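You operate a simulated robot arm through the tools that you are given. There is no shell and no other tool. Be economical: measure what you need, move in short steps, check, and stop when the job is done.

You are at the controls of a simulated robot arm. One attempt, no reset.

TASK
Turn the toaster dial to 4.

Only the result counts: the job must be done as asked and must still hold three seconds after the hand-in. Knocking over, shifting, dropping, spilling or breaking anything else fails it.

THE ROBOT
A 6-joint arm with a two-finger parallel gripper, fixed in place. Base frame: the origin is at the foot of the arm, x ahead of it, y to its left, z up. Lengths are in mm, angles in degrees, forces in N, time in s.
Its first joint turns from -72.0 to 72.0 degrees. Payload 0.65 kg.
The tool frame sits at the grasp point between the pads (the TCP): z along the fingers, y along the line on which they close. The tips reach 25 mm beyond it. Largest opening 76 mm; finger width 18, thickness 10; the body of the gripper, 36 by 78 mm, starts 45 mm behind the TCP.
Orientation is told as [roll, pitch, yaw] about the base's x, y, z axes, in that order, counted from this pose: with the fingers straight down and closing along the base's y, the tool's x points along the base's -x, its y along +y and its z along -z.

THE INTERFACE
- The arm moves only by the tool move_arm. Its argument "motion" is one flat list of numbers, 6 for each row, row after row: the shift along the tool's x, y, z in mm, then the turn, a rotation vector about the tool's x, y, z in degrees. In form: [x, y, z, wx, wy, wz, x, y, z, wx, wy, wz, ...]. A call has 1 to 8 rows; each row is the pose to reach, as a shift and turn from the pose commanded when the call began, along the tool's axes at that moment. "grip" is the finger opening in mm, from 0 to 76, set as the call begins (left out, the last holds). A row lasts 0.2 s, in which the tool goes at most 50 mm and 8.6 degrees; a call with a longer step from one row to the next is refused whole, and so is a gripper value outside its range. A pose out of reach is approached as far as the arm can. The call stops where the force on the tool passes 40 N (or 10 N more than at its start, if that is more) or the arm is blocked; 0.2 s more then pass. The fingers move at their own pace (about 108 mm/s each) and stop on an object; they squeeze with about 20 N. The grip force told is the motor's: it shows also when the fingers shut on nothing. Time passes only in rows, and 0.2 s behind the last, so rows that repeat a pose let the fingers close. The reply holds the time, the measured pose of the TCP, the force on the tool along the base axes, the opening and the grip force, in the units named above and with some noise, and new pictures: "show" is both (left out), scene, wrist or none.
- Cameras (640 x 400 px; columns grow to the right, rows downward): "scene" is fixed at [31.6, 253.6, 422.9]; the picture's right is [-0.93, -0.36, 0.00], its down [-0.14, 0.36, -0.92] and it looks along [0.33, -0.86, -0.39] (base axes); focal length 362 px, centre (320, 200). "wrist" rides on the gripper at [58, 11, -81] in the tool frame; the picture's right is [-0.18, 0.98, 0.00], its down [-0.75, -0.14, -0.64] and it looks along [-0.63, -0.12, 0.77] (tool axes); focal length 243 px, centre (320, 200). There is no depth. A picture from a camera that has moved, and an enlarged one, comes with that camera's place and axes in the base frame and with its lens.
- inspect(camera, box): a new picture of the part [left, top, right, bottom] of that camera's present view, enlarged. No time passes.
- job_done(): hands the job in; it is judged then, once.

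Go step by step. Nothing tells you positions but the pictures and the camera data: compare them with the known pose of the tool, close in by small moves and look again before you grip or let go. The budget is 90 turns and 170 pictures, counting those below and the enlarged ones. Unless the task says otherwise, let go and move clear before handing in, and close with one line.

The tools are called after "Request:" as a command line: name --argument value ..., lists and objects as JSON in quotes. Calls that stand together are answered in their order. move_arm: Moves the arm, as the interface text tells. Its arguments: {"type":"object","properties":{"motion":{"type":"array","items":{"type":"number"}},"grip":{"type":"number"},"show":{"type":"string","enum":["both","scene","wrist","none"]}},"required":["motion"]} The other tools are called the same way: inspect (camera, box) takes an enlarged picture of a part of a camera's view; job_done () hands the job in.

At the start:

```text
time: 0.0
ee_pos: [221.1, -195.2, 308.8]
orientation: [0.0, 0.0, 0.0]
ft_force: [-0.1, 0.0, 0.4]
opening: 76.1
gripper_force: 0.1
```

scene: 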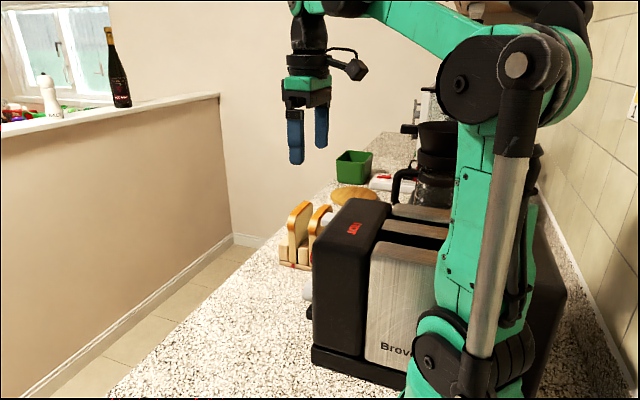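
wrist: 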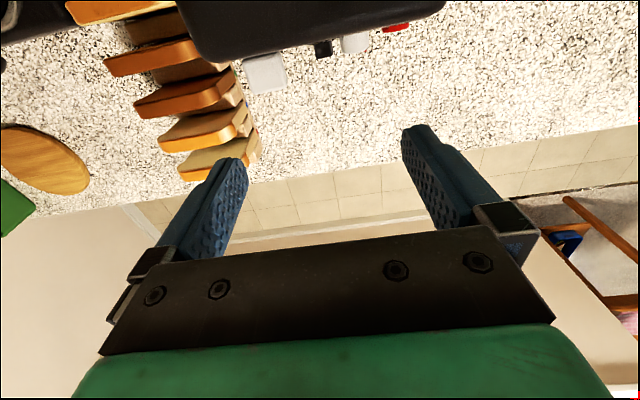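

The toaster sits beside the base with its controls on the face toward +x. I will zoom in on both views.

Request:
inspect --camera "wrist" --box '[180, 0, 460, 175]'

Request:
inspect --camera "scene" --box '[240, 180, 480, 400]'

```text
2.29 times, centred on (320, 88) of wrist
camera zoom: at [162.0, -185.2, 387.8], right [0.18, 0.98, 0.0], down [0.75, -0.14, 0.64], along [0.63, -0.12, -0.76], focal length 555 px, centre (320, 457)
```

zoom: 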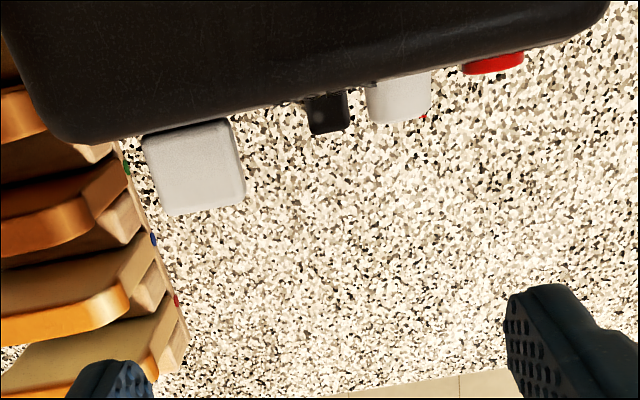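

```text
1.82 times, centred on (360, 290) of scene
camera zoom: at [31.6, 253.6, 422.9], right [-0.93, -0.36, 0.0], down [-0.14, 0.36, -0.92], along [0.33, -0.86, -0.39], focal length 658 px, centre (247, 36)
```

zoom: 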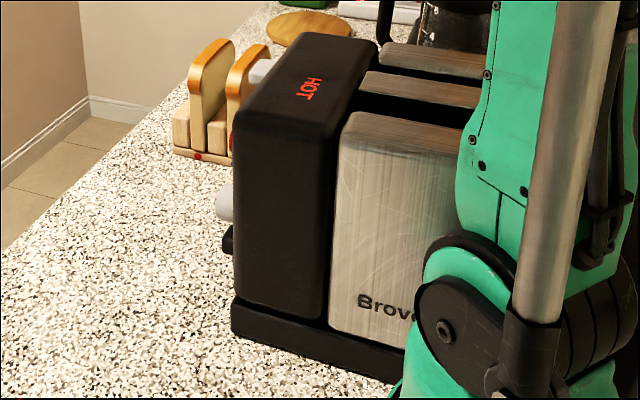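

The controls (red button, grey dial, lever) are on the toaster's +x face, at about x 170–200 and y −130 to −190. I will move out in +x and pitch the tool to look back at that face.

Request:
move_arm --motion '[-15, 5, 0, 0, 6, 0, -30, 10, 0, 0, 12, 0, -45, 15, 0, 0, 18, 0, -60, 20, 0, 0, 24, 0, -75, 25, 0, 0, 30, 0, -90, 30, 0, 0, 36, 0, -105, 35, 0, 0, 42, 0, -110, 35, 0, 0, 48, 0]'

```text
time: 1.8
ee_pos: [292.4, -177.8, 309.0]
orientation: [-0.7, 28.4, -0.1]
ft_force: [-0.1, 0.0, 0.4]
opening: 76.1
gripper_force: 0.0
out of reach, approached as far as the arm can: row 5, 6, 7, 8
camera wrist: at [279.1, -165.8, 406.2], right [0.16, 0.98, -0.1], down [0.97, -0.13, 0.21], along [0.19, -0.13, -0.97], focal length 243 px, centre (320, 200)
```

scene: 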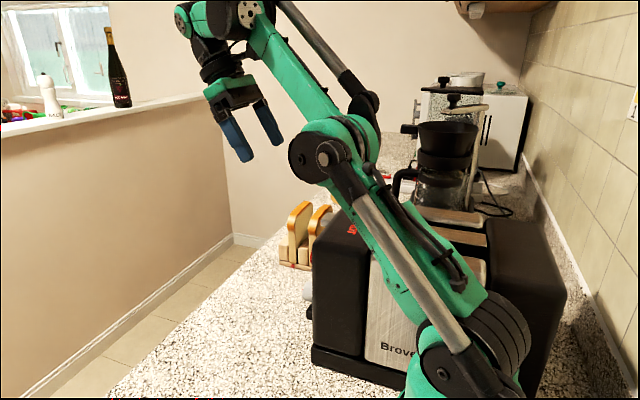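
wrist: 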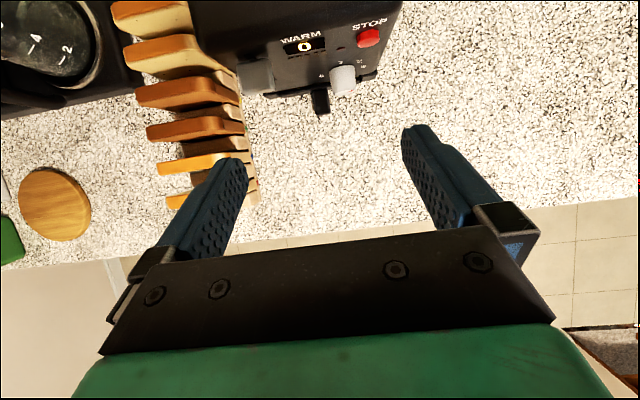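

Request:
inspect --camera "wrist" --box '[230, 15, 420, 135]'

```text
3.33 times, centred on (325, 75) of wrist
camera zoom: at [279.1, -165.8, 406.2], right [0.16, 0.98, -0.1], down [0.97, -0.13, 0.21], along [0.19, -0.13, -0.97], focal length 809 px, centre (303, 617)
```

zoom: 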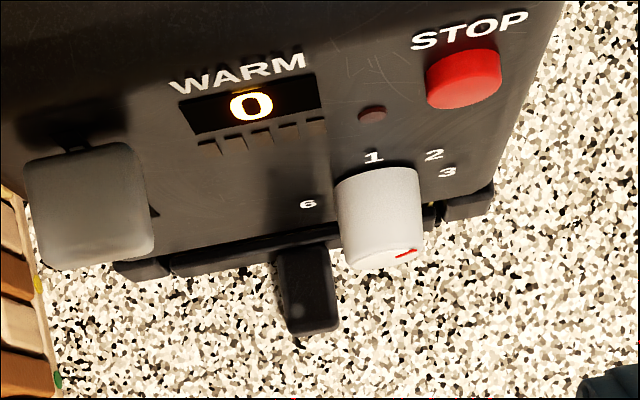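

The dial has 1 at the top, 2 and 3 to the right and 6 on the left, with a red mark on the knob. I will go lower to get more reach and pitch further for a frontal view.

Request:
move_arm --motion '[-16, 0, 28, 0, 0, 0, -31, 0, 57, 0, 0, 0, -47, 0, 86, 0, 0, 0, -62, 0, 114, 0, 0, 0, -62, 0, 114, 0, 6, 0, -62, 0, 114, 0, 12, 0, -62, 0, 114, 0, 18, 0]'

```text
time: 3.4
ee_pos: [294.1, -176.2, 180.5]
orientation: [-0.7, 28.3, 0.1]
ft_force: [0.7, 0.0, -0.1]
opening: 76.2
gripper_force: 0.1
out of reach, approached as far as the arm can: row 5, 6, 7
camera wrist: at [279.8, -165.2, 277.1], right [0.16, 0.98, -0.1], down [0.97, -0.13, 0.21], along [0.19, -0.13, -0.97], focal length 243 px, centre (320, 200)
```

scene: 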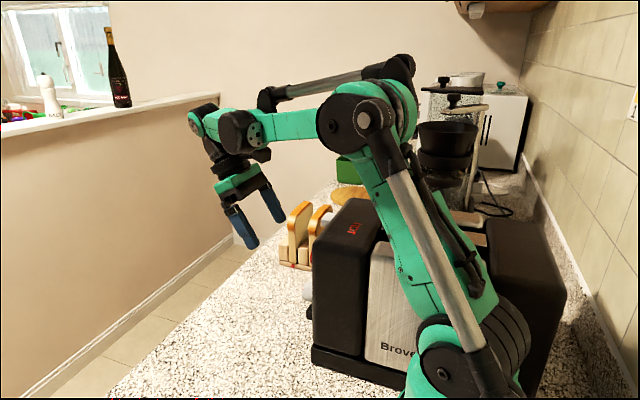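
wrist: 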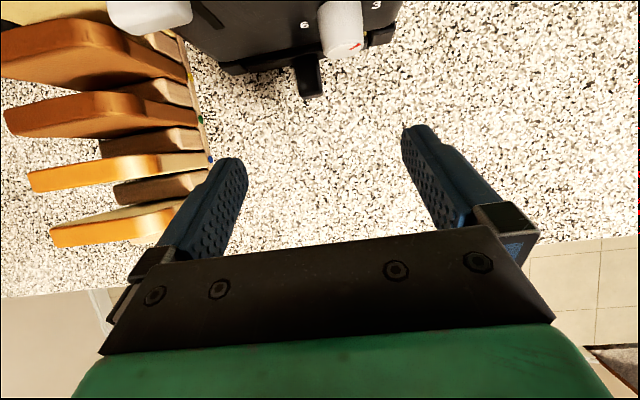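

The pitch stops at about 28°. I will try spinning the tool about its own axis, so the camera ends up on the +x side looking back at the dial.

Request:
move_arm --motion '[10, 0, -18, 0, 0, 8.5, 20, 0, -36, 0, 0, 17, 28, 0, -53, 0, 0, 25.5, 28, 0, -53, 0, 0, 34, 28, 0, -53, 0, 0, 42.5, 28, 0, -53, 0, 0, 51, 28, 0, -53, 0, 0, 59.5, 28, 0, -53, 0, 0, 68]' --show "wrist"

```text
time: 5.2
ee_pos: [294.8, -178.6, 239.1]
orientation: [-26.8, 9.6, -70.3]
ft_force: [0.5, 0.4, 0.0]
opening: 75.8
gripper_force: 0.1
camera wrist: at [321.3, -118.2, 313.1], right [0.86, 0.19, -0.47], down [0.44, -0.74, 0.5], along [-0.25, -0.64, -0.73], focal length 243 px, centre (320, 200)
```

wrist: 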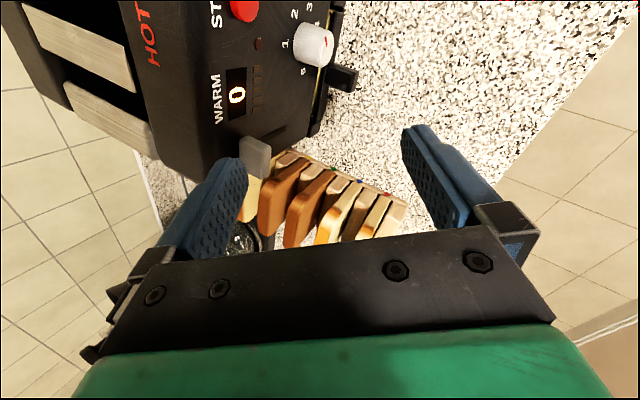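

Spinning works, and the face is coming into view. I will continue the spin.

Request:
move_arm --motion '[0, 0, 0, 0, 0, 8.5, 0, 0, 0, 0, 0, 17, 0, 0, 0, 0, 0, 25.5, 0, 0, 0, 0, 0, 34, 0, 0, 0, 0, 0, 42.5, 0, 0, 0, 0, 0, 51, 0, 0, 0, 0, 0, 59.5, 0, 0, 0, 0, 0, 68]' --show "wrist"

Request:
inspect --camera "wrist" --box '[200, 0, 460, 160]'

```text
time: 7.0
ee_pos: [294.5, -177.2, 241.1]
orientation: [-20.2, -20.4, -132.3]
ft_force: [0.2, 0.1, 0.4]
opening: 76.1
gripper_force: 0.1
camera wrist: at [374.9, -143.7, 285.1], right [0.49, -0.84, -0.25], down [-0.26, -0.41, 0.87], along [-0.83, -0.36, -0.41], focal length 243 px, centre (320, 200)
```

wrist: 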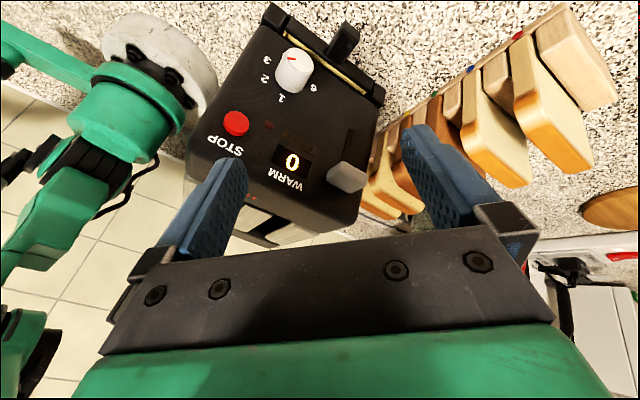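

```text
2.46 times, centred on (330, 80) of wrist
camera zoom: at [374.9, -143.7, 285.1], right [0.49, -0.84, -0.25], down [-0.26, -0.41, 0.87], along [-0.83, -0.36, -0.41], focal length 597 px, centre (295, 495)
```

zoom: 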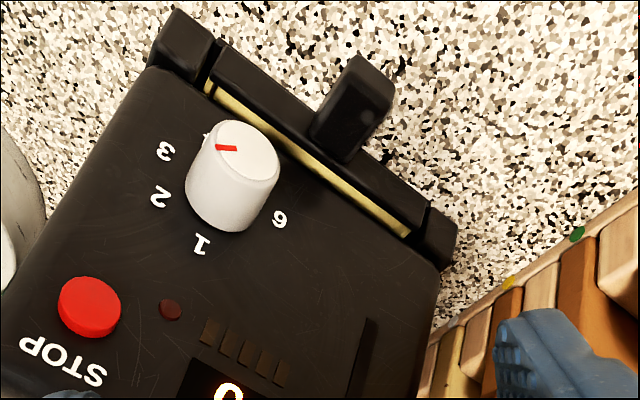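

The view is clear now. The dial axis is at about y=−156, z=83, the panel at x≈185 and the knob end at x≈211. The mark is at about 53° (on 2) with steps of about 51°, so 4 is about 103° further clockwise. I will finish the spin and test whether pitch can go further.

Request:
move_arm --motion '[0, 0, 0, 0, 0, 8.5, 0, 0, 0, 0, 0, 17, 0, 0, 0, 0, 0, 25.5, 0, 0, 0, 0, 0, 34, 0, 0, 0, 0, 0, 42]' --show "wrist"

```text
time: 8.2
ee_pos: [295.8, -177.3, 240.0]
orientation: [-0.3, -28.4, -177.9]
ft_force: [0.6, 0.0, -0.6]
opening: 76.1
gripper_force: 0.0
camera wrist: at [383.3, -185.9, 281.1], right [-0.13, -0.99, 0.08], down [-0.36, 0.12, 0.92], along [-0.92, 0.09, -0.37], focal length 243 px, centre (320, 200)
```

wrist: 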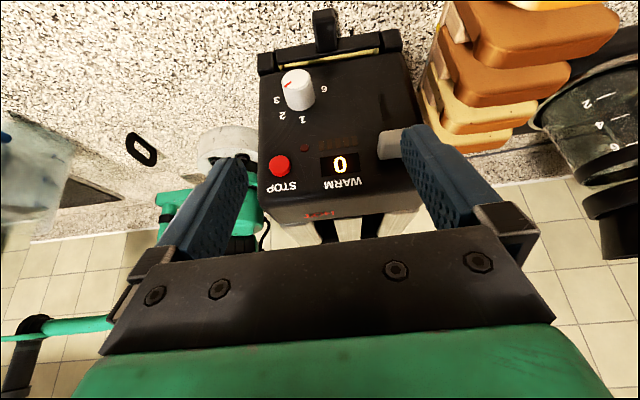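

The spin is complete at yaw 180. Next I will test a larger pitch.

Request:
move_arm --motion '[0, 0, 0, 0, -6, 0, 0, 0, 0, 0, -12, 0, 0, 0, 0, 0, -18, 0, 0, 0, 0, 0, -24, 0]'

```text
time: 9.2
ee_pos: [294.2, -177.7, 239.2]
orientation: [-0.4, -28.4, -177.6]
ft_force: [-0.8, 0.8, 0.4]
opening: 75.9
gripper_force: 0.1
out of reach, approached as far as the arm can: row 1, 2, 3, 4
camera wrist: at [383.3, -185.7, 281.1], right [-0.13, -0.99, 0.08], down [-0.36, 0.12, 0.92], along [-0.92, 0.09, -0.37], focal length 243 px, centre (320, 200)
```

scene: 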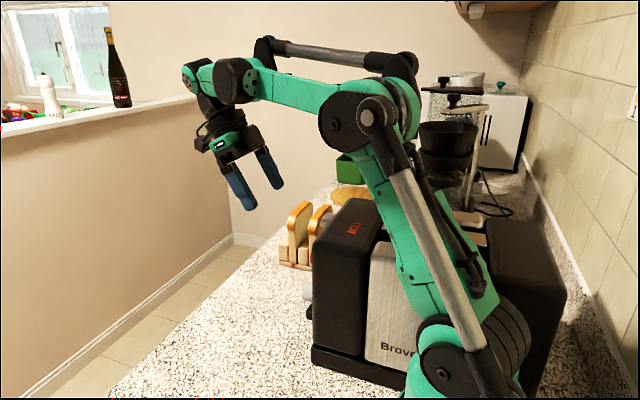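
wrist: 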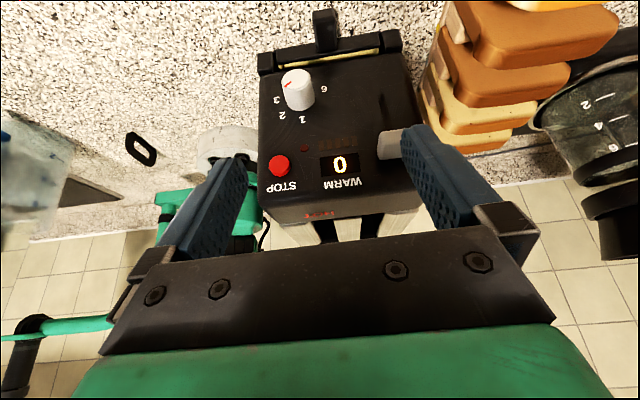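

The tilt seems capped at about 28.6° from vertical, so I cannot point the fingers straight at the dial. My plan is to straddle the knob with the fingers pointing mostly down (pitch 15°), then turn it in several grips by rolling about the knob axis. First I will descend in front of it.

Request:
move_arm --motion '[13, -5, 21, 1.6, 3.35, -0.2, 26, -11, 42, 3.2, 6.7, -0.4, 39, -16, 63, 4.8, 10, -0.6, 52, -22, 84, 6.4, 13.4, -0.8]' --grip 44

```text
time: 10.2
ee_pos: [299.5, -152.8, 141.7]
orientation: [-6.9, -14.8, -177.7]
ft_force: [0.6, 0.0, -0.2]
opening: 44.1
gripper_force: 0.0
camera wrist: at [375.9, -171.3, 200.0], right [-0.17, -0.98, -0.07], down [-0.56, 0.04, 0.83], along [-0.81, 0.18, -0.56], focal length 243 px, centre (320, 200)
```

scene: 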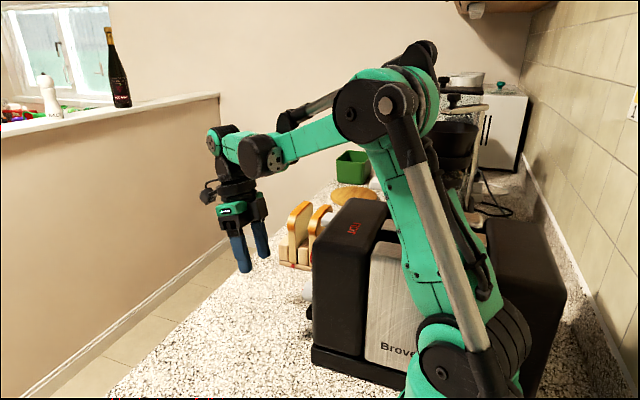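
wrist: 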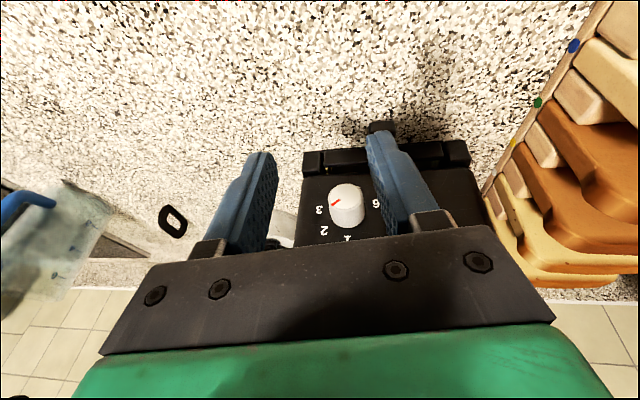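

The fingers line up with the knob in y, with the dial at y≈−155.5, z≈83.5. I will lower to knob height, still in front of it.

Request:
move_arm --motion '[-12, 5, 29, 0, 0, 0, -23.5, 10, 57.8, 0, 0, 0]'

Request:
inspect --camera "wrist" --box '[220, 120, 460, 270]'

Request:
inspect --camera "scene" --box '[200, 200, 360, 330]'

```text
time: 10.8
ee_pos: [263.3, -158.5, 92.6]
orientation: [-6.8, -14.9, -177.7]
ft_force: [-0.3, 0.3, -0.2]
opening: 44.0
gripper_force: 0.1
camera wrist: at [339.1, -176.4, 152.4], right [-0.17, -0.98, -0.07], down [-0.56, 0.04, 0.83], along [-0.81, 0.18, -0.56], focal length 243 px, centre (320, 200)
```

scene: 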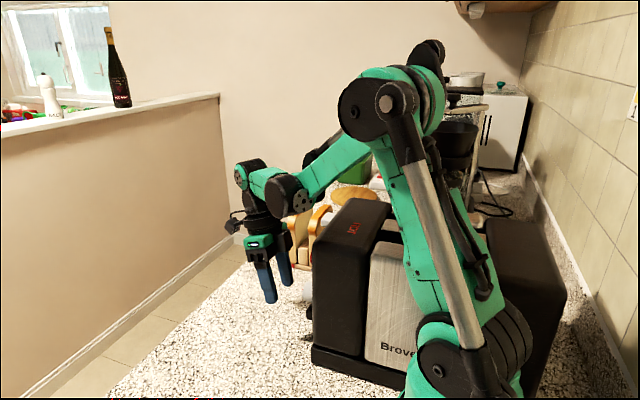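
wrist: 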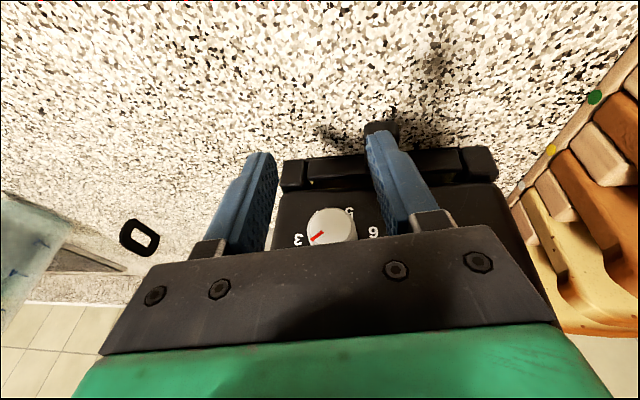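

```text
2.67 times, centred on (340, 195) of wrist
camera zoom: at [339.1, -176.4, 152.4], right [-0.17, -0.98, -0.07], down [-0.56, 0.04, 0.83], along [-0.81, 0.18, -0.56], focal length 647 px, centre (267, 213)
```

zoom: 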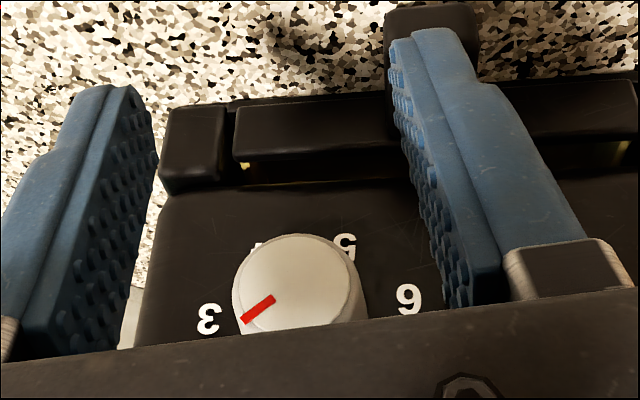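

```text
3.08 times, centred on (280, 265) of scene
camera zoom: at [31.7, 253.6, 422.9], right [-0.93, -0.36, 0.0], down [-0.14, 0.36, -0.92], along [0.33, -0.86, -0.39], focal length 1114 px, centre (443, 0)
```

zoom: 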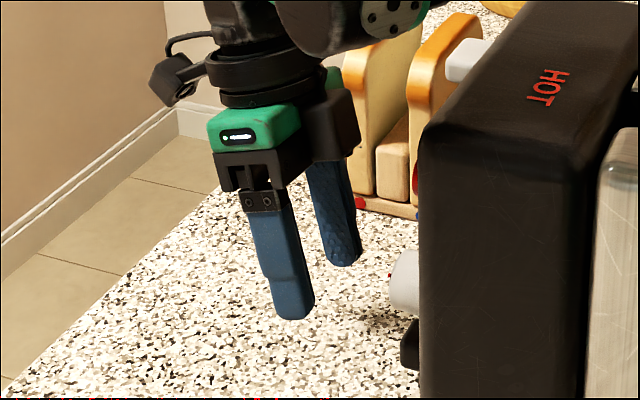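

All numbers are consistent: the mark is at about 50° (2), 4 at about 150°. The fingers straddle the knob and clear the tray handle below, so I will advance over the knob.

Request:
move_arm --motion '[-18, -0.4, 5.3, 0, 0, 0, -36, -0.9, 10.6, 0, 0, 0, -53.7, -1.3, 15.9, 0, 0, 0]'

Request:
inspect --camera "wrist" --box '[220, 120, 460, 270]'

Request:
inspect --camera "scene" --box '[200, 200, 360, 330]'

```text
time: 11.6
ee_pos: [206.2, -158.9, 90.2]
orientation: [-6.8, -14.9, -177.7]
ft_force: [10.6, 0.7, 2.5]
opening: 43.9
gripper_force: 0.1
camera wrist: at [282.1, -176.5, 149.8], right [-0.17, -0.98, -0.07], down [-0.56, 0.04, 0.83], along [-0.81, 0.18, -0.56], focal length 243 px, centre (320, 200)
```

scene: 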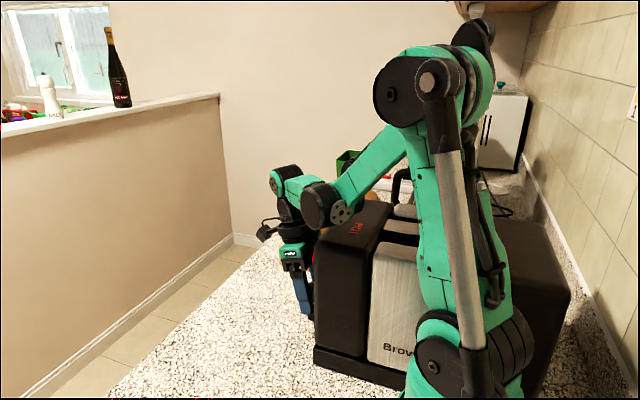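
wrist: 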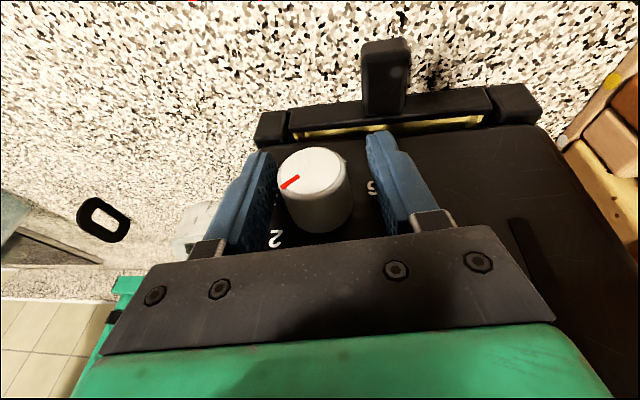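

```text
2.67 times, centred on (340, 195) of wrist
camera zoom: at [282.1, -176.5, 149.8], right [-0.17, -0.98, -0.07], down [-0.56, 0.04, 0.83], along [-0.81, 0.18, -0.56], focal length 647 px, centre (267, 213)
```

zoom: 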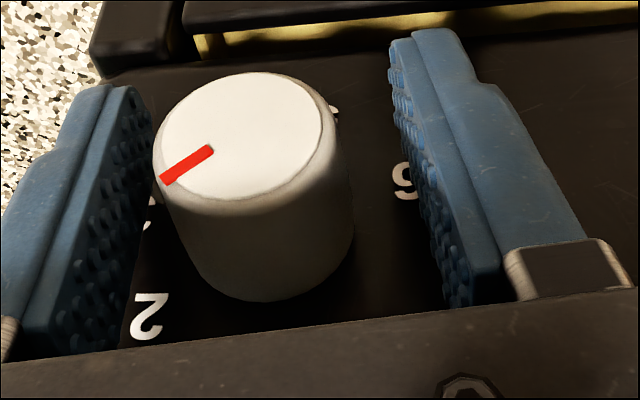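

```text
3.08 times, centred on (280, 265) of scene
camera zoom: at [31.7, 253.6, 422.9], right [-0.93, -0.36, 0.0], down [-0.14, 0.36, -0.92], along [0.33, -0.86, -0.39], focal length 1114 px, centre (443, 0)
```

zoom: 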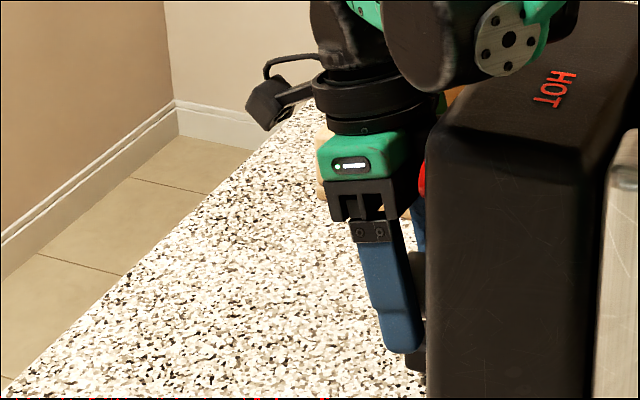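

There is a 10 N x-force, so something is touching, and the toaster may have been nudged a few mm. I will back off 10 mm now and look for the contact.

Request:
move_arm --motion '[9.7, 0, -2.6, 0, 0, 0]' --show "none"

Request:
inspect --camera "scene" --box '[250, 150, 410, 250]'

Request:
inspect --camera "scene" --box '[250, 230, 410, 330]'

Request:
inspect --camera "wrist" --box '[160, 80, 480, 280]'

```text
time: 12.0
ee_pos: [215.3, -158.0, 89.1]
orientation: [-6.8, -15.0, -177.9]
ft_force: [-0.2, -0.7, 0.7]
opening: 44.1
gripper_force: 0.0
```

```text
4.00 times, centred on (330, 200) of scene
camera zoom: at [31.6, 253.6, 422.9], right [-0.93, -0.36, 0.0], down [-0.14, 0.36, -0.92], along [0.33, -0.86, -0.39], focal length 1449 px, centre (280, 200)
```

zoom: 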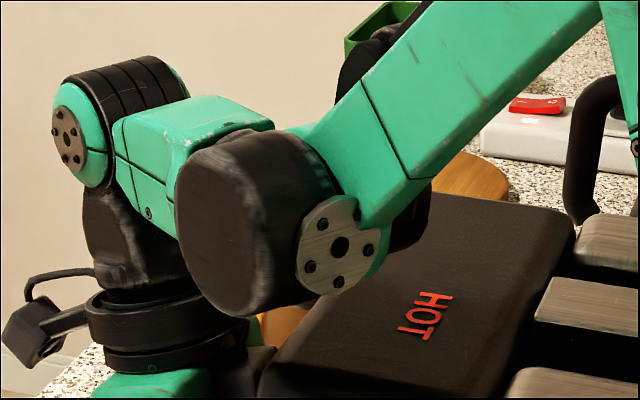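

```text
4.00 times, centred on (330, 280) of scene
camera zoom: at [31.6, 253.6, 422.9], right [-0.93, -0.36, 0.0], down [-0.14, 0.36, -0.92], along [0.33, -0.86, -0.39], focal length 1449 px, centre (280, -120)
```

zoom: 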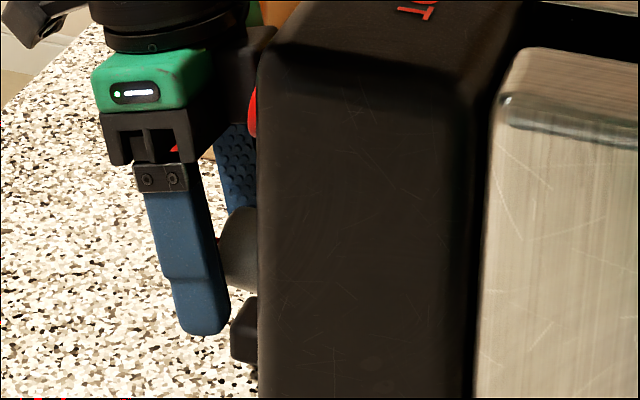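

```text
2.00 times, centred on (320, 180) of wrist
camera zoom: at [291.5, -176.3, 148.8], right [-0.17, -0.98, -0.07], down [-0.56, 0.04, 0.83], along [-0.81, 0.18, -0.56], focal length 485 px, centre (320, 240)
```

zoom: 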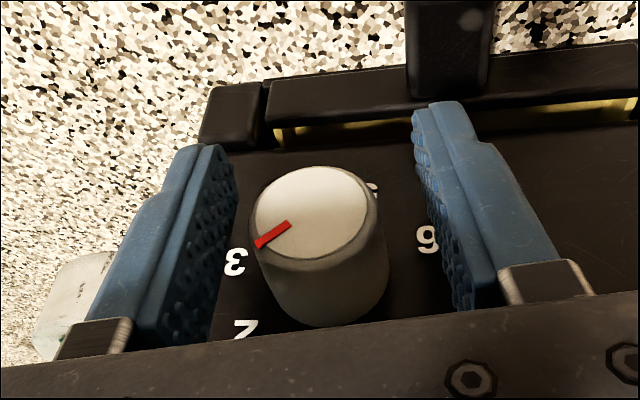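

The contact came from high on the gripper body, against the STOP button or lever, and it shifted the toaster by about 4 mm. I will pitch more, to 22°, so the body leans away, then centre on the knob.

Request:
move_arm --motion '[-0.4, -2.6, -1.6, -2.7, -7, 0.7, -0.4, -2.6, -1.6, -2.7, -7, 0.7]'

Request:
inspect --camera "scene" --box '[250, 230, 410, 330]'

Request:
inspect --camera "wrist" --box '[160, 80, 480, 280]'

```text
time: 12.6
ee_pos: [215.1, -155.9, 91.7]
orientation: [-4.1, -22.1, -177.7]
ft_force: [-0.3, 0.0, -0.3]
opening: 43.9
gripper_force: 0.1
camera wrist: at [298.9, -169.5, 141.3], right [-0.16, -0.99, 0.0], down [-0.46, 0.08, 0.89], along [-0.88, 0.14, -0.46], focal length 243 px, centre (320, 200)
```

scene: 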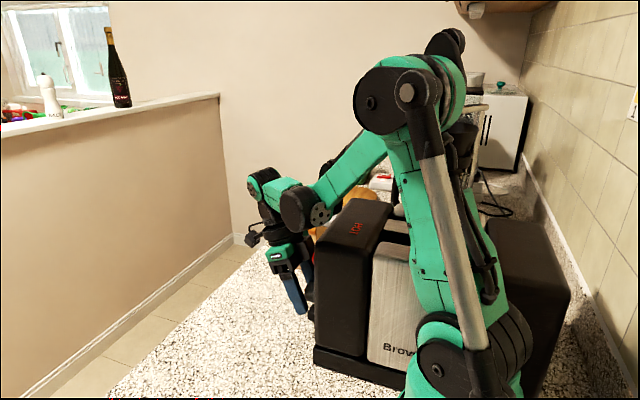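
wrist: 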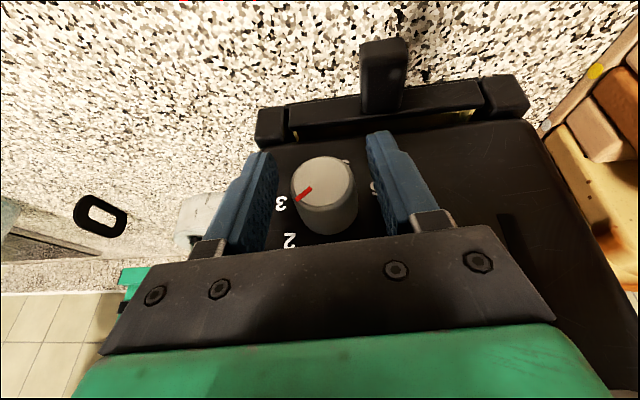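

```text
4.00 times, centred on (330, 280) of scene
camera zoom: at [31.6, 253.6, 422.9], right [-0.93, -0.36, 0.0], down [-0.14, 0.36, -0.92], along [0.33, -0.86, -0.39], focal length 1449 px, centre (280, -120)
```

zoom: 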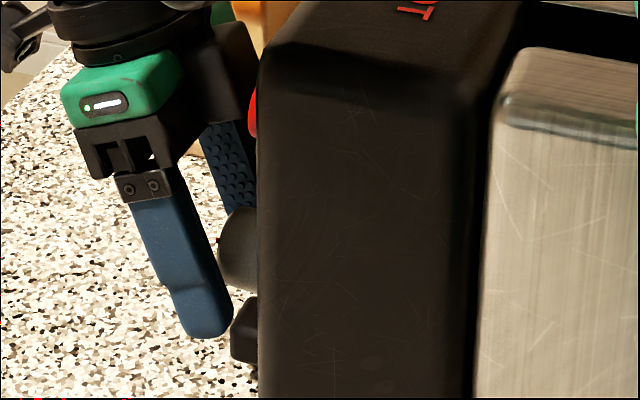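

```text
2.00 times, centred on (320, 180) of wrist
camera zoom: at [298.9, -169.5, 141.3], right [-0.16, -0.99, 0.0], down [-0.46, 0.08, 0.89], along [-0.88, 0.14, -0.46], focal length 485 px, centre (320, 240)
```

zoom: 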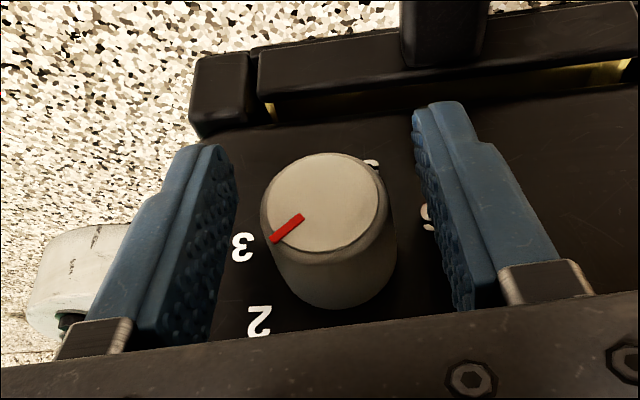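

There is good clearance now and the knob is centred between the fingers. I will advance 9 mm over it.

Request:
move_arm --motion '[-4, -0.1, 2, 0, 0, 0, -8, -0.2, 4, 0, 0, 0]' --show "scene"

Request:
inspect --camera "scene" --box '[250, 230, 410, 330]'

Request:
inspect --camera "wrist" --box '[160, 80, 480, 280]'

```text
time: 13.2
ee_pos: [205.8, -154.5, 89.5]
orientation: [-4.1, -22.0, -177.8]
ft_force: [0.7, 0.1, 0.2]
opening: 44.1
gripper_force: 0.0
```

scene: 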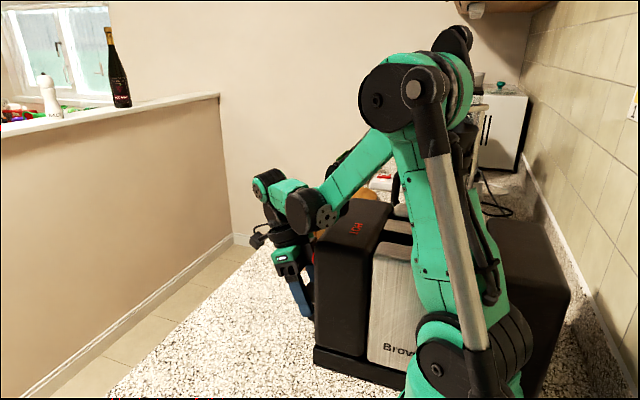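

```text
4.00 times, centred on (330, 280) of scene
camera zoom: at [31.6, 253.6, 422.9], right [-0.93, -0.36, 0.0], down [-0.14, 0.36, -0.92], along [0.33, -0.86, -0.39], focal length 1449 px, centre (280, -120)
```

zoom: 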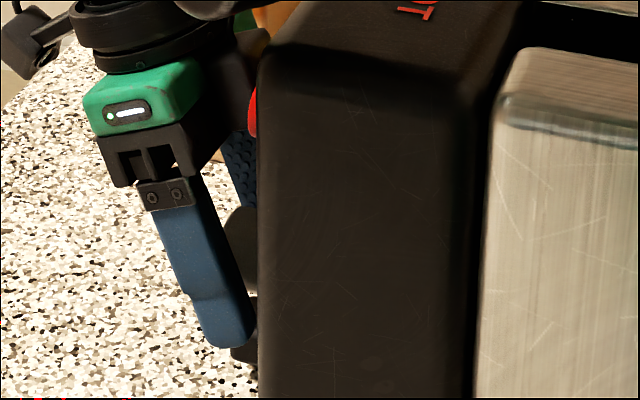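

```text
2.00 times, centred on (320, 180) of wrist
camera zoom: at [290.0, -168.9, 140.5], right [-0.16, -0.99, 0.0], down [-0.46, 0.08, 0.89], along [-0.88, 0.14, -0.46], focal length 485 px, centre (320, 240)
```

zoom: 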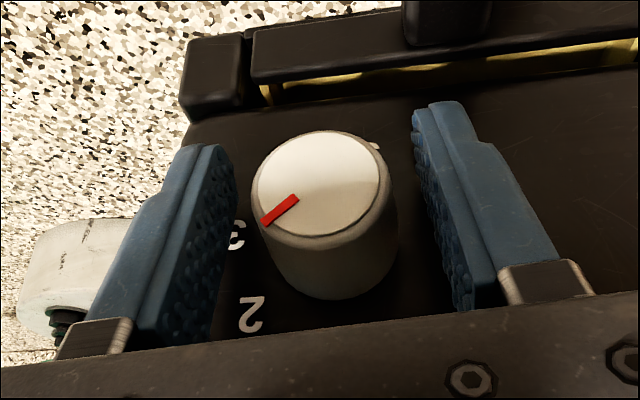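

No contact force. I will close on the knob.

Request:
move_arm --motion '[0, 0, 0, 0, 0, 0, 0, 0, 0, 0, 0, 0]' --grip 15 --show "none"

Request:
inspect --camera "wrist" --box '[160, 80, 480, 280]'

```text
time: 13.8
ee_pos: [206.7, -155.8, 90.6]
orientation: [-4.1, -22.0, -177.9]
ft_force: [-2.7, -6.3, -0.1]
opening: 29.3
gripper_force: 19.8
```

```text
2.00 times, centred on (320, 180) of wrist
camera zoom: at [289.9, -169.2, 140.5], right [-0.16, -0.99, 0.0], down [-0.46, 0.08, 0.89], along [-0.88, 0.14, -0.46], focal length 485 px, centre (320, 240)
```

zoom: 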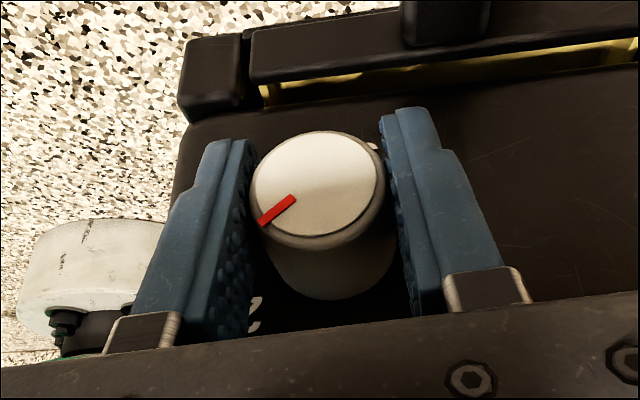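

I have the knob, at an opening of 29 mm. Now I will roll 20° clockwise about the dial axis.

Request:
move_arm --motion '[0.05, -0.7, 0.1, -4.6, 0, 1.9, 0.1, -1.3, 0.2, -9.2, 0, 3.7, 0.15, -2.0, 0.3, -13.9, 0, 5.6, 0.18, -2.6, 0.45, -18.5, 0, 7.5, 0.18, -2.6, 0.45, -18.5, 0, 7.5]' --show "none"

Request:
inspect --camera "wrist" --box '[160, 80, 480, 280]'

Request:
inspect --camera "scene" --box '[200, 150, 440, 330]'

```text
time: 15.0
ee_pos: [206.0, -152.0, 90.9]
orientation: [17.6, -21.1, 174.2]
ft_force: [1.9, -7.6, 17.7]
opening: 29.3
gripper_force: 20.3
```

```text
2.00 times, centred on (320, 180) of wrist
camera zoom: at [290.0, -148.0, 142.2], right [-0.16, -0.93, 0.34], down [-0.46, 0.38, 0.8], along [-0.87, -0.03, -0.49], focal length 485 px, centre (320, 240)
```

zoom: 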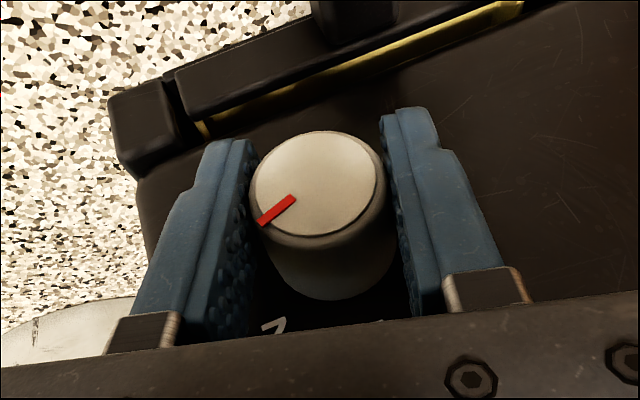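

```text
2.22 times, centred on (320, 240) of scene
camera zoom: at [31.6, 253.6, 422.9], right [-0.93, -0.36, 0.0], down [-0.14, 0.36, -0.92], along [0.33, -0.86, -0.39], focal length 805 px, centre (320, 111)
```

zoom: 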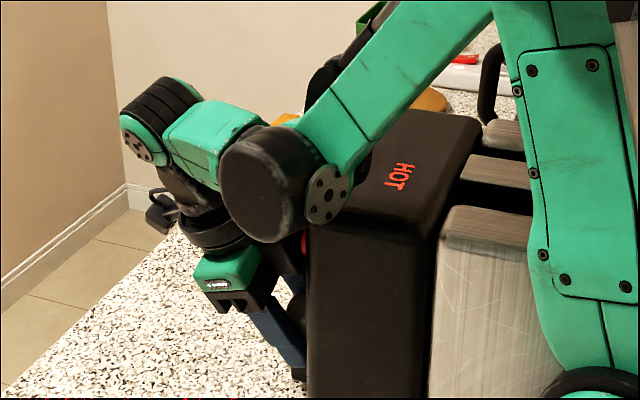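

The knob turned together with the gripper, by about 21°. I will open, roll back about the same axis, and re-grip.

Request:
move_arm --motion '[0, 0, 0, 0, 0, 0, 0.04, 0.65, 0.1, 4.6, 0, -1.9, 0.08, 1.3, 0.2, 9.2, 0, -3.7, 0.12, 1.95, 0.3, 13.9, 0, -5.6, 0.16, 2.58, 0.41, 18.5, 0, -7.5, 0.16, 2.58, 0.41, 18.5, 0, -7.5]' --grip 42 --show "none"

Request:
inspect --camera "wrist" --box '[160, 80, 480, 280]'

```text
time: 16.4
ee_pos: [207.0, -154.8, 89.6]
orientation: [-4.2, -22.0, -177.7]
ft_force: [-0.2, 0.7, 1.0]
opening: 42.3
gripper_force: 0.0
```

```text
2.00 times, centred on (320, 180) of wrist
camera zoom: at [290.3, -168.9, 140.3], right [-0.16, -0.99, 0.0], down [-0.46, 0.08, 0.89], along [-0.88, 0.14, -0.46], focal length 485 px, centre (320, 240)
```

zoom: 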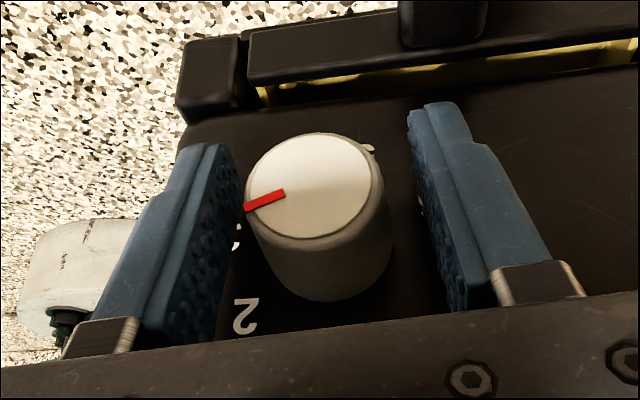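

The mark advanced about 20°. The knob now sits about 1.7 mm further +y relative to the fingers, so I will re-centre, grip and turn again.

Request:
move_arm --motion '[0, -1.7, 0, 0, 0, 0, 0, -1.7, 0, 0, 0, 0]' --show "none"

Request:
move_arm --motion '[0, 0, 0, 0, 0, 0, 0, 0, 0, 0, 0, 0]' --grip 15 --show "none"

Request:
inspect --camera "wrist" --box '[160, 80, 480, 280]'

```text
time: 17.0
ee_pos: [207.5, -152.5, 89.6]
orientation: [-4.1, -22.0, -177.8]
ft_force: [-0.1, 0.0, 0.5]
opening: 41.9
gripper_force: 0.0
```

```text
time: 17.6
ee_pos: [207.8, -154.1, 89.5]
orientation: [-4.1, -22.0, -177.8]
ft_force: [0.3, -7.6, 1.6]
opening: 29.7
gripper_force: 20.4
```

```text
2.00 times, centred on (320, 180) of wrist
camera zoom: at [290.3, -167.2, 140.3], right [-0.16, -0.99, 0.0], down [-0.46, 0.08, 0.89], along [-0.87, 0.14, -0.46], focal length 485 px, centre (320, 240)
```

zoom: 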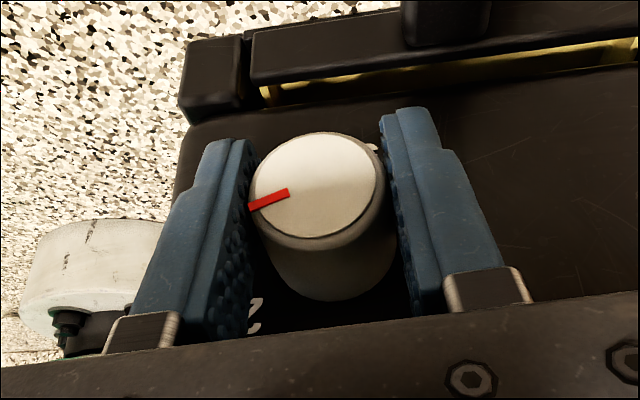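

The grip again shows about −7 N in y. I will relax it with a small −y shift before turning.

Request:
move_arm --motion '[0, 1, 0, 0, 0, 0]' --show "none"

```text
time: 18.0
ee_pos: [206.5, -153.4, 89.0]
orientation: [-4.4, -22.1, -177.6]
ft_force: [3.5, 12.1, 10.8]
opening: 29.6
gripper_force: 20.1
```

Request:
move_arm --motion '[0, -0.6, 0, 0, 0, 0, 0, -1.2, 0, -4.6, 0, 1.9, 0, -1.9, -0.1, -9.2, 0, 3.7, -0.1, -2.6, -0.2, -13.9, 0, 5.6, -0.1, -3.2, -0.25, -18.5, 0, 7.5, -0.1, -3.2, -0.25, -18.5, 0, 7.5]' --show "none"

Request:
inspect --camera "wrist" --box '[160, 80, 480, 280]'

```text
time: 19.4
ee_pos: [205.3, -151.1, 90.8]
orientation: [17.5, -21.1, 174.3]
ft_force: [2.4, 0.5, 0.4]
opening: 29.3
gripper_force: 19.7
```

```text
2.00 times, centred on (320, 180) of wrist
camera zoom: at [290.1, -146.8, 142.8], right [-0.16, -0.93, 0.34], down [-0.46, 0.38, 0.8], along [-0.87, -0.03, -0.49], focal length 485 px, centre (320, 240)
```

zoom: 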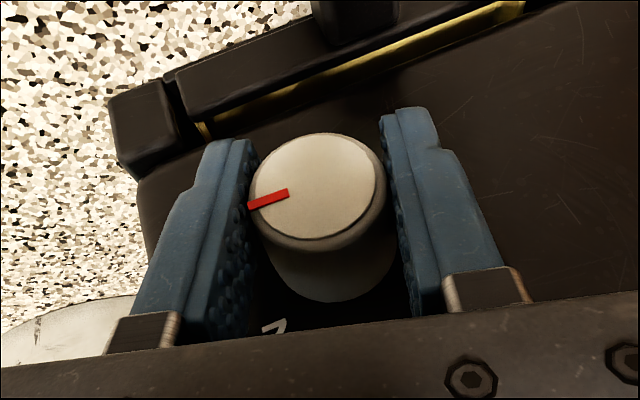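

Forces are near zero, and I have turned about 42° in total. I will open and roll back.

Request:
move_arm --motion '[0, 0, 0, 0, 0, 0, 0.1, 0.6, 0.3, 4.6, 0, -1.9, 0.2, 1.2, 0.55, 9.2, 0, -3.7, 0.3, 1.8, 0.8, 13.9, 0, -5.6, 0.45, 2.36, 1.1, 18.5, 0, -7.5, 0.45, 2.36, 1.1, 18.5, 0, -7.5]' --grip 42 --show "none"

Request:
inspect --camera "wrist" --box '[160, 80, 480, 280]'

Request:
move_arm --motion '[0, 0, 0, 0, 0, 0, 0, 0, 0, 0, 0, 0]' --grip 15 --show "none"

```text
time: 20.8
ee_pos: [206.5, -154.1, 91.3]
orientation: [-4.2, -22.0, -177.7]
ft_force: [-0.2, -0.1, -0.2]
opening: 42.1
gripper_force: 0.0
```

```text
2.00 times, centred on (320, 180) of wrist
camera zoom: at [290.2, -168.0, 141.0], right [-0.16, -0.99, 0.0], down [-0.46, 0.08, 0.89], along [-0.88, 0.14, -0.46], focal length 485 px, centre (320, 240)
```

zoom: 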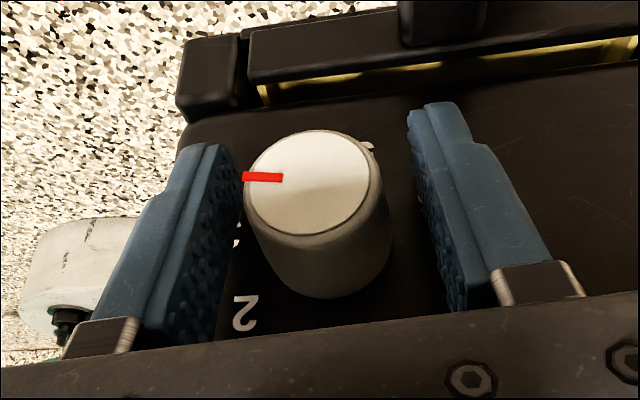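

```text
time: 21.4
ee_pos: [208.3, -153.2, 90.0]
orientation: [-4.2, -22.0, -177.8]
ft_force: [2.6, 11.0, 6.4]
opening: 29.2
gripper_force: 20.0
```

The mark is at about 92°. I will relieve the small side load and turn another 20°.

Request:
move_arm --motion '[-0.13, -0.63, -0.33, 0, 0, 0, -0.15, -1.3, -0.4, -4.6, 0, 1.9, -0.2, -1.95, -0.47, -9.2, 0, 3.7, -0.2, -2.6, -0.55, -13.9, 0, 5.6, -0.25, -3.25, -0.62, -18.5, 0, 7.5, -0.25, -3.25, -0.62, -18.5, 0, 7.5]' --show "none"

Request:
move_arm --motion '[0, 0, 0, 0, 0, 0, 0.1, 0.6, 0.3, 4.6, 0, -1.9, 0.2, 1.2, 0.55, 9.2, 0, -3.7, 0.3, 1.8, 0.8, 13.9, 0, -5.6, 0.45, 2.36, 1.1, 18.5, 0, -7.5, 0.45, 2.36, 1.1, 18.5, 0, -7.5]' --grip 42 --show "none"

Request:
inspect --camera "wrist" --box '[160, 80, 480, 280]'

Request:
inspect --camera "scene" --box '[200, 150, 440, 330]'

```text
time: 22.8
ee_pos: [207.9, -150.2, 93.3]
orientation: [17.3, -21.1, 174.2]
ft_force: [-0.5, -0.2, 0.6]
opening: 29.3
gripper_force: 19.8
```

```text
time: 24.2
ee_pos: [206.7, -153.4, 89.1]
orientation: [-4.2, -22.0, -177.7]
ft_force: [0.1, 0.3, -1.1]
opening: 41.8
gripper_force: 0.0
```

```text
2.00 times, centred on (320, 180) of wrist
camera zoom: at [290.5, -167.1, 140.8], right [-0.16, -0.99, 0.0], down [-0.46, 0.08, 0.89], along [-0.88, 0.14, -0.46], focal length 485 px, centre (320, 240)
```

zoom: 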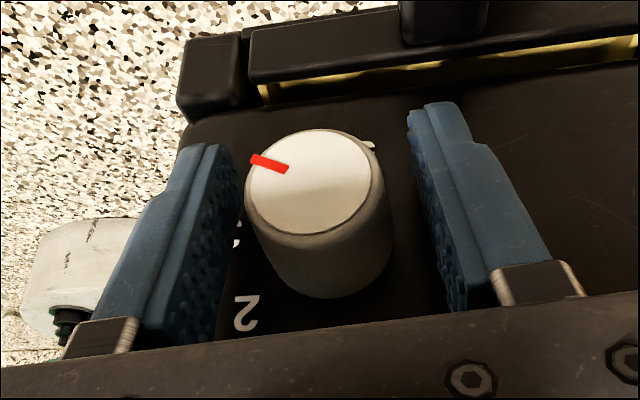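

```text
2.22 times, centred on (320, 240) of scene
camera zoom: at [31.6, 253.6, 422.9], right [-0.93, -0.36, 0.0], down [-0.14, 0.36, -0.92], along [0.33, -0.86, -0.39], focal length 805 px, centre (320, 111)
```

zoom: 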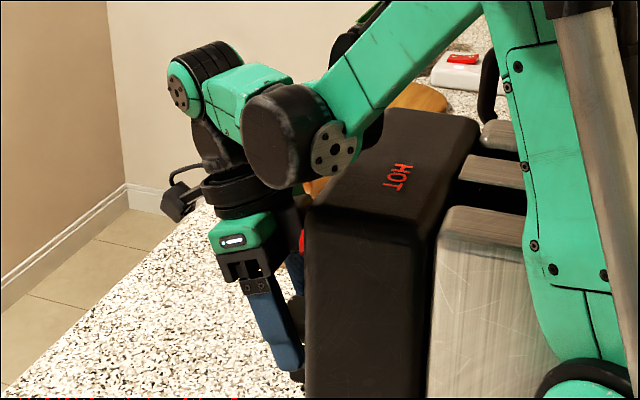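

The mark is at about 114°. I will do another 20° grip cycle.

Request:
move_arm --motion '[0, 0, 0, 0, 0, 0, 0, 0, 0, 0, 0, 0]' --grip 15 --show "none"

```text
time: 24.8
ee_pos: [206.3, -151.8, 90.1]
orientation: [-4.3, -22.0, -177.7]
ft_force: [0.9, 8.0, 3.2]
opening: 29.4
gripper_force: 20.3
```

Request:
move_arm --motion '[-0.13, -0.45, -0.25, 0, 0, 0, -0.15, -1.1, -0.3, -4.6, 0, 1.9, -0.2, -1.75, -0.4, -9.2, 0, 3.7, -0.2, -2.4, -0.5, -13.9, 0, 5.6, -0.25, -3.05, -0.55, -18.5, 0, 7.5, -0.25, -3.05, -0.55, -18.5, 0, 7.5]' --show "none"

Request:
move_arm --motion '[0, 0, 0, 0, 0, 0, 0.1, 0.6, 0.3, 4.6, 0, -1.9, 0.2, 1.2, 0.55, 9.2, 0, -3.7, 0.3, 1.8, 0.8, 13.9, 0, -5.6, 0.45, 2.36, 1.1, 18.5, 0, -7.5, 0.45, 2.36, 1.1, 18.5, 0, -7.5]' --grip 42 --show "none"

Request:
inspect --camera "wrist" --box '[160, 80, 480, 280]'

Request:
move_arm --motion '[0, 0, 0, 0, 0, 0, 0, 0, 0, 0, 0, 0]' --grip 15 --show "none"

```text
time: 26.2
ee_pos: [207.1, -149.5, 91.4]
orientation: [17.4, -21.1, 174.2]
ft_force: [-0.7, 0.4, -0.2]
opening: 29.6
gripper_force: 20.0
```

```text
time: 27.6
ee_pos: [207.3, -152.4, 92.5]
orientation: [-4.3, -22.0, -177.8]
ft_force: [-0.3, -0.3, -0.5]
opening: 42.2
gripper_force: 0.0
```

```text
2.00 times, centred on (320, 180) of wrist
camera zoom: at [290.6, -167.0, 141.5], right [-0.16, -0.99, 0.0], down [-0.46, 0.08, 0.89], along [-0.88, 0.14, -0.46], focal length 485 px, centre (320, 240)
```

zoom: 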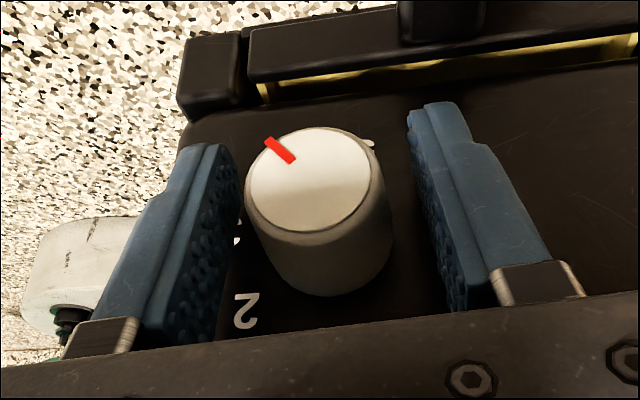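

```text
time: 28.2
ee_pos: [206.9, -151.9, 91.3]
orientation: [-4.2, -22.0, -177.8]
ft_force: [2.0, 8.0, 1.1]
opening: 29.5
gripper_force: 20.0
```

The mark is at about 136°. One last turn of about 15° should bring it to 4.

Request:
move_arm --motion '[-0.13, -0.45, -0.2, 0, 0, 0, -0.15, -1.1, -0.3, -4.6, 0, 1.9, -0.2, -1.75, -0.4, -9.2, 0, 3.7, -0.2, -2.4, -0.5, -13.9, 0, 5.6, -0.2, -2.4, -0.5, -13.9, 0, 5.6]' --show "none"

Request:
move_arm --motion '[0, 0, 0, 0, 0, 0, 0.1, 0.6, 0.3, 4.6, 0, -1.9, 0.2, 1.2, 0.55, 9.2, 0, -3.7, 0.3, 1.8, 0.8, 13.9, 0, -5.6, 0.3, 1.8, 0.8, 13.9, 0, -5.6]' --grip 42 --show "none"

Request:
inspect --camera "wrist" --box '[160, 80, 480, 280]'

```text
time: 29.4
ee_pos: [207.9, -151.4, 90.7]
orientation: [12.1, -21.5, 176.2]
ft_force: [1.5, 0.8, 0.2]
opening: 29.2
gripper_force: 19.7
```

```text
time: 30.6
ee_pos: [207.3, -152.5, 91.3]
orientation: [-4.2, -22.0, -177.7]
ft_force: [0.2, 0.5, -0.2]
opening: 42.1
gripper_force: 0.1
```

```text
2.00 times, centred on (320, 180) of wrist
camera zoom: at [290.4, -166.6, 141.8], right [-0.16, -0.99, 0.0], down [-0.46, 0.08, 0.89], along [-0.88, 0.14, -0.46], focal length 485 px, centre (320, 240)
```

zoom: 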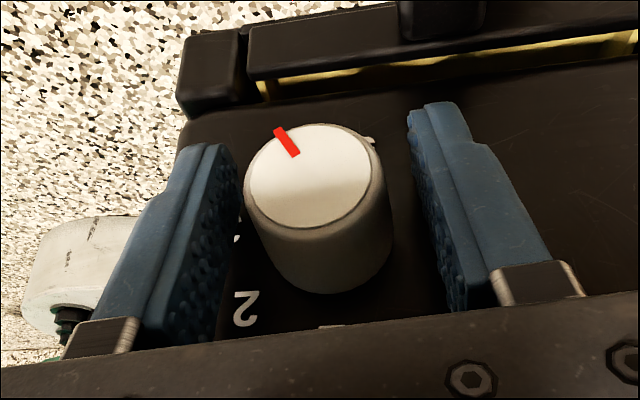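

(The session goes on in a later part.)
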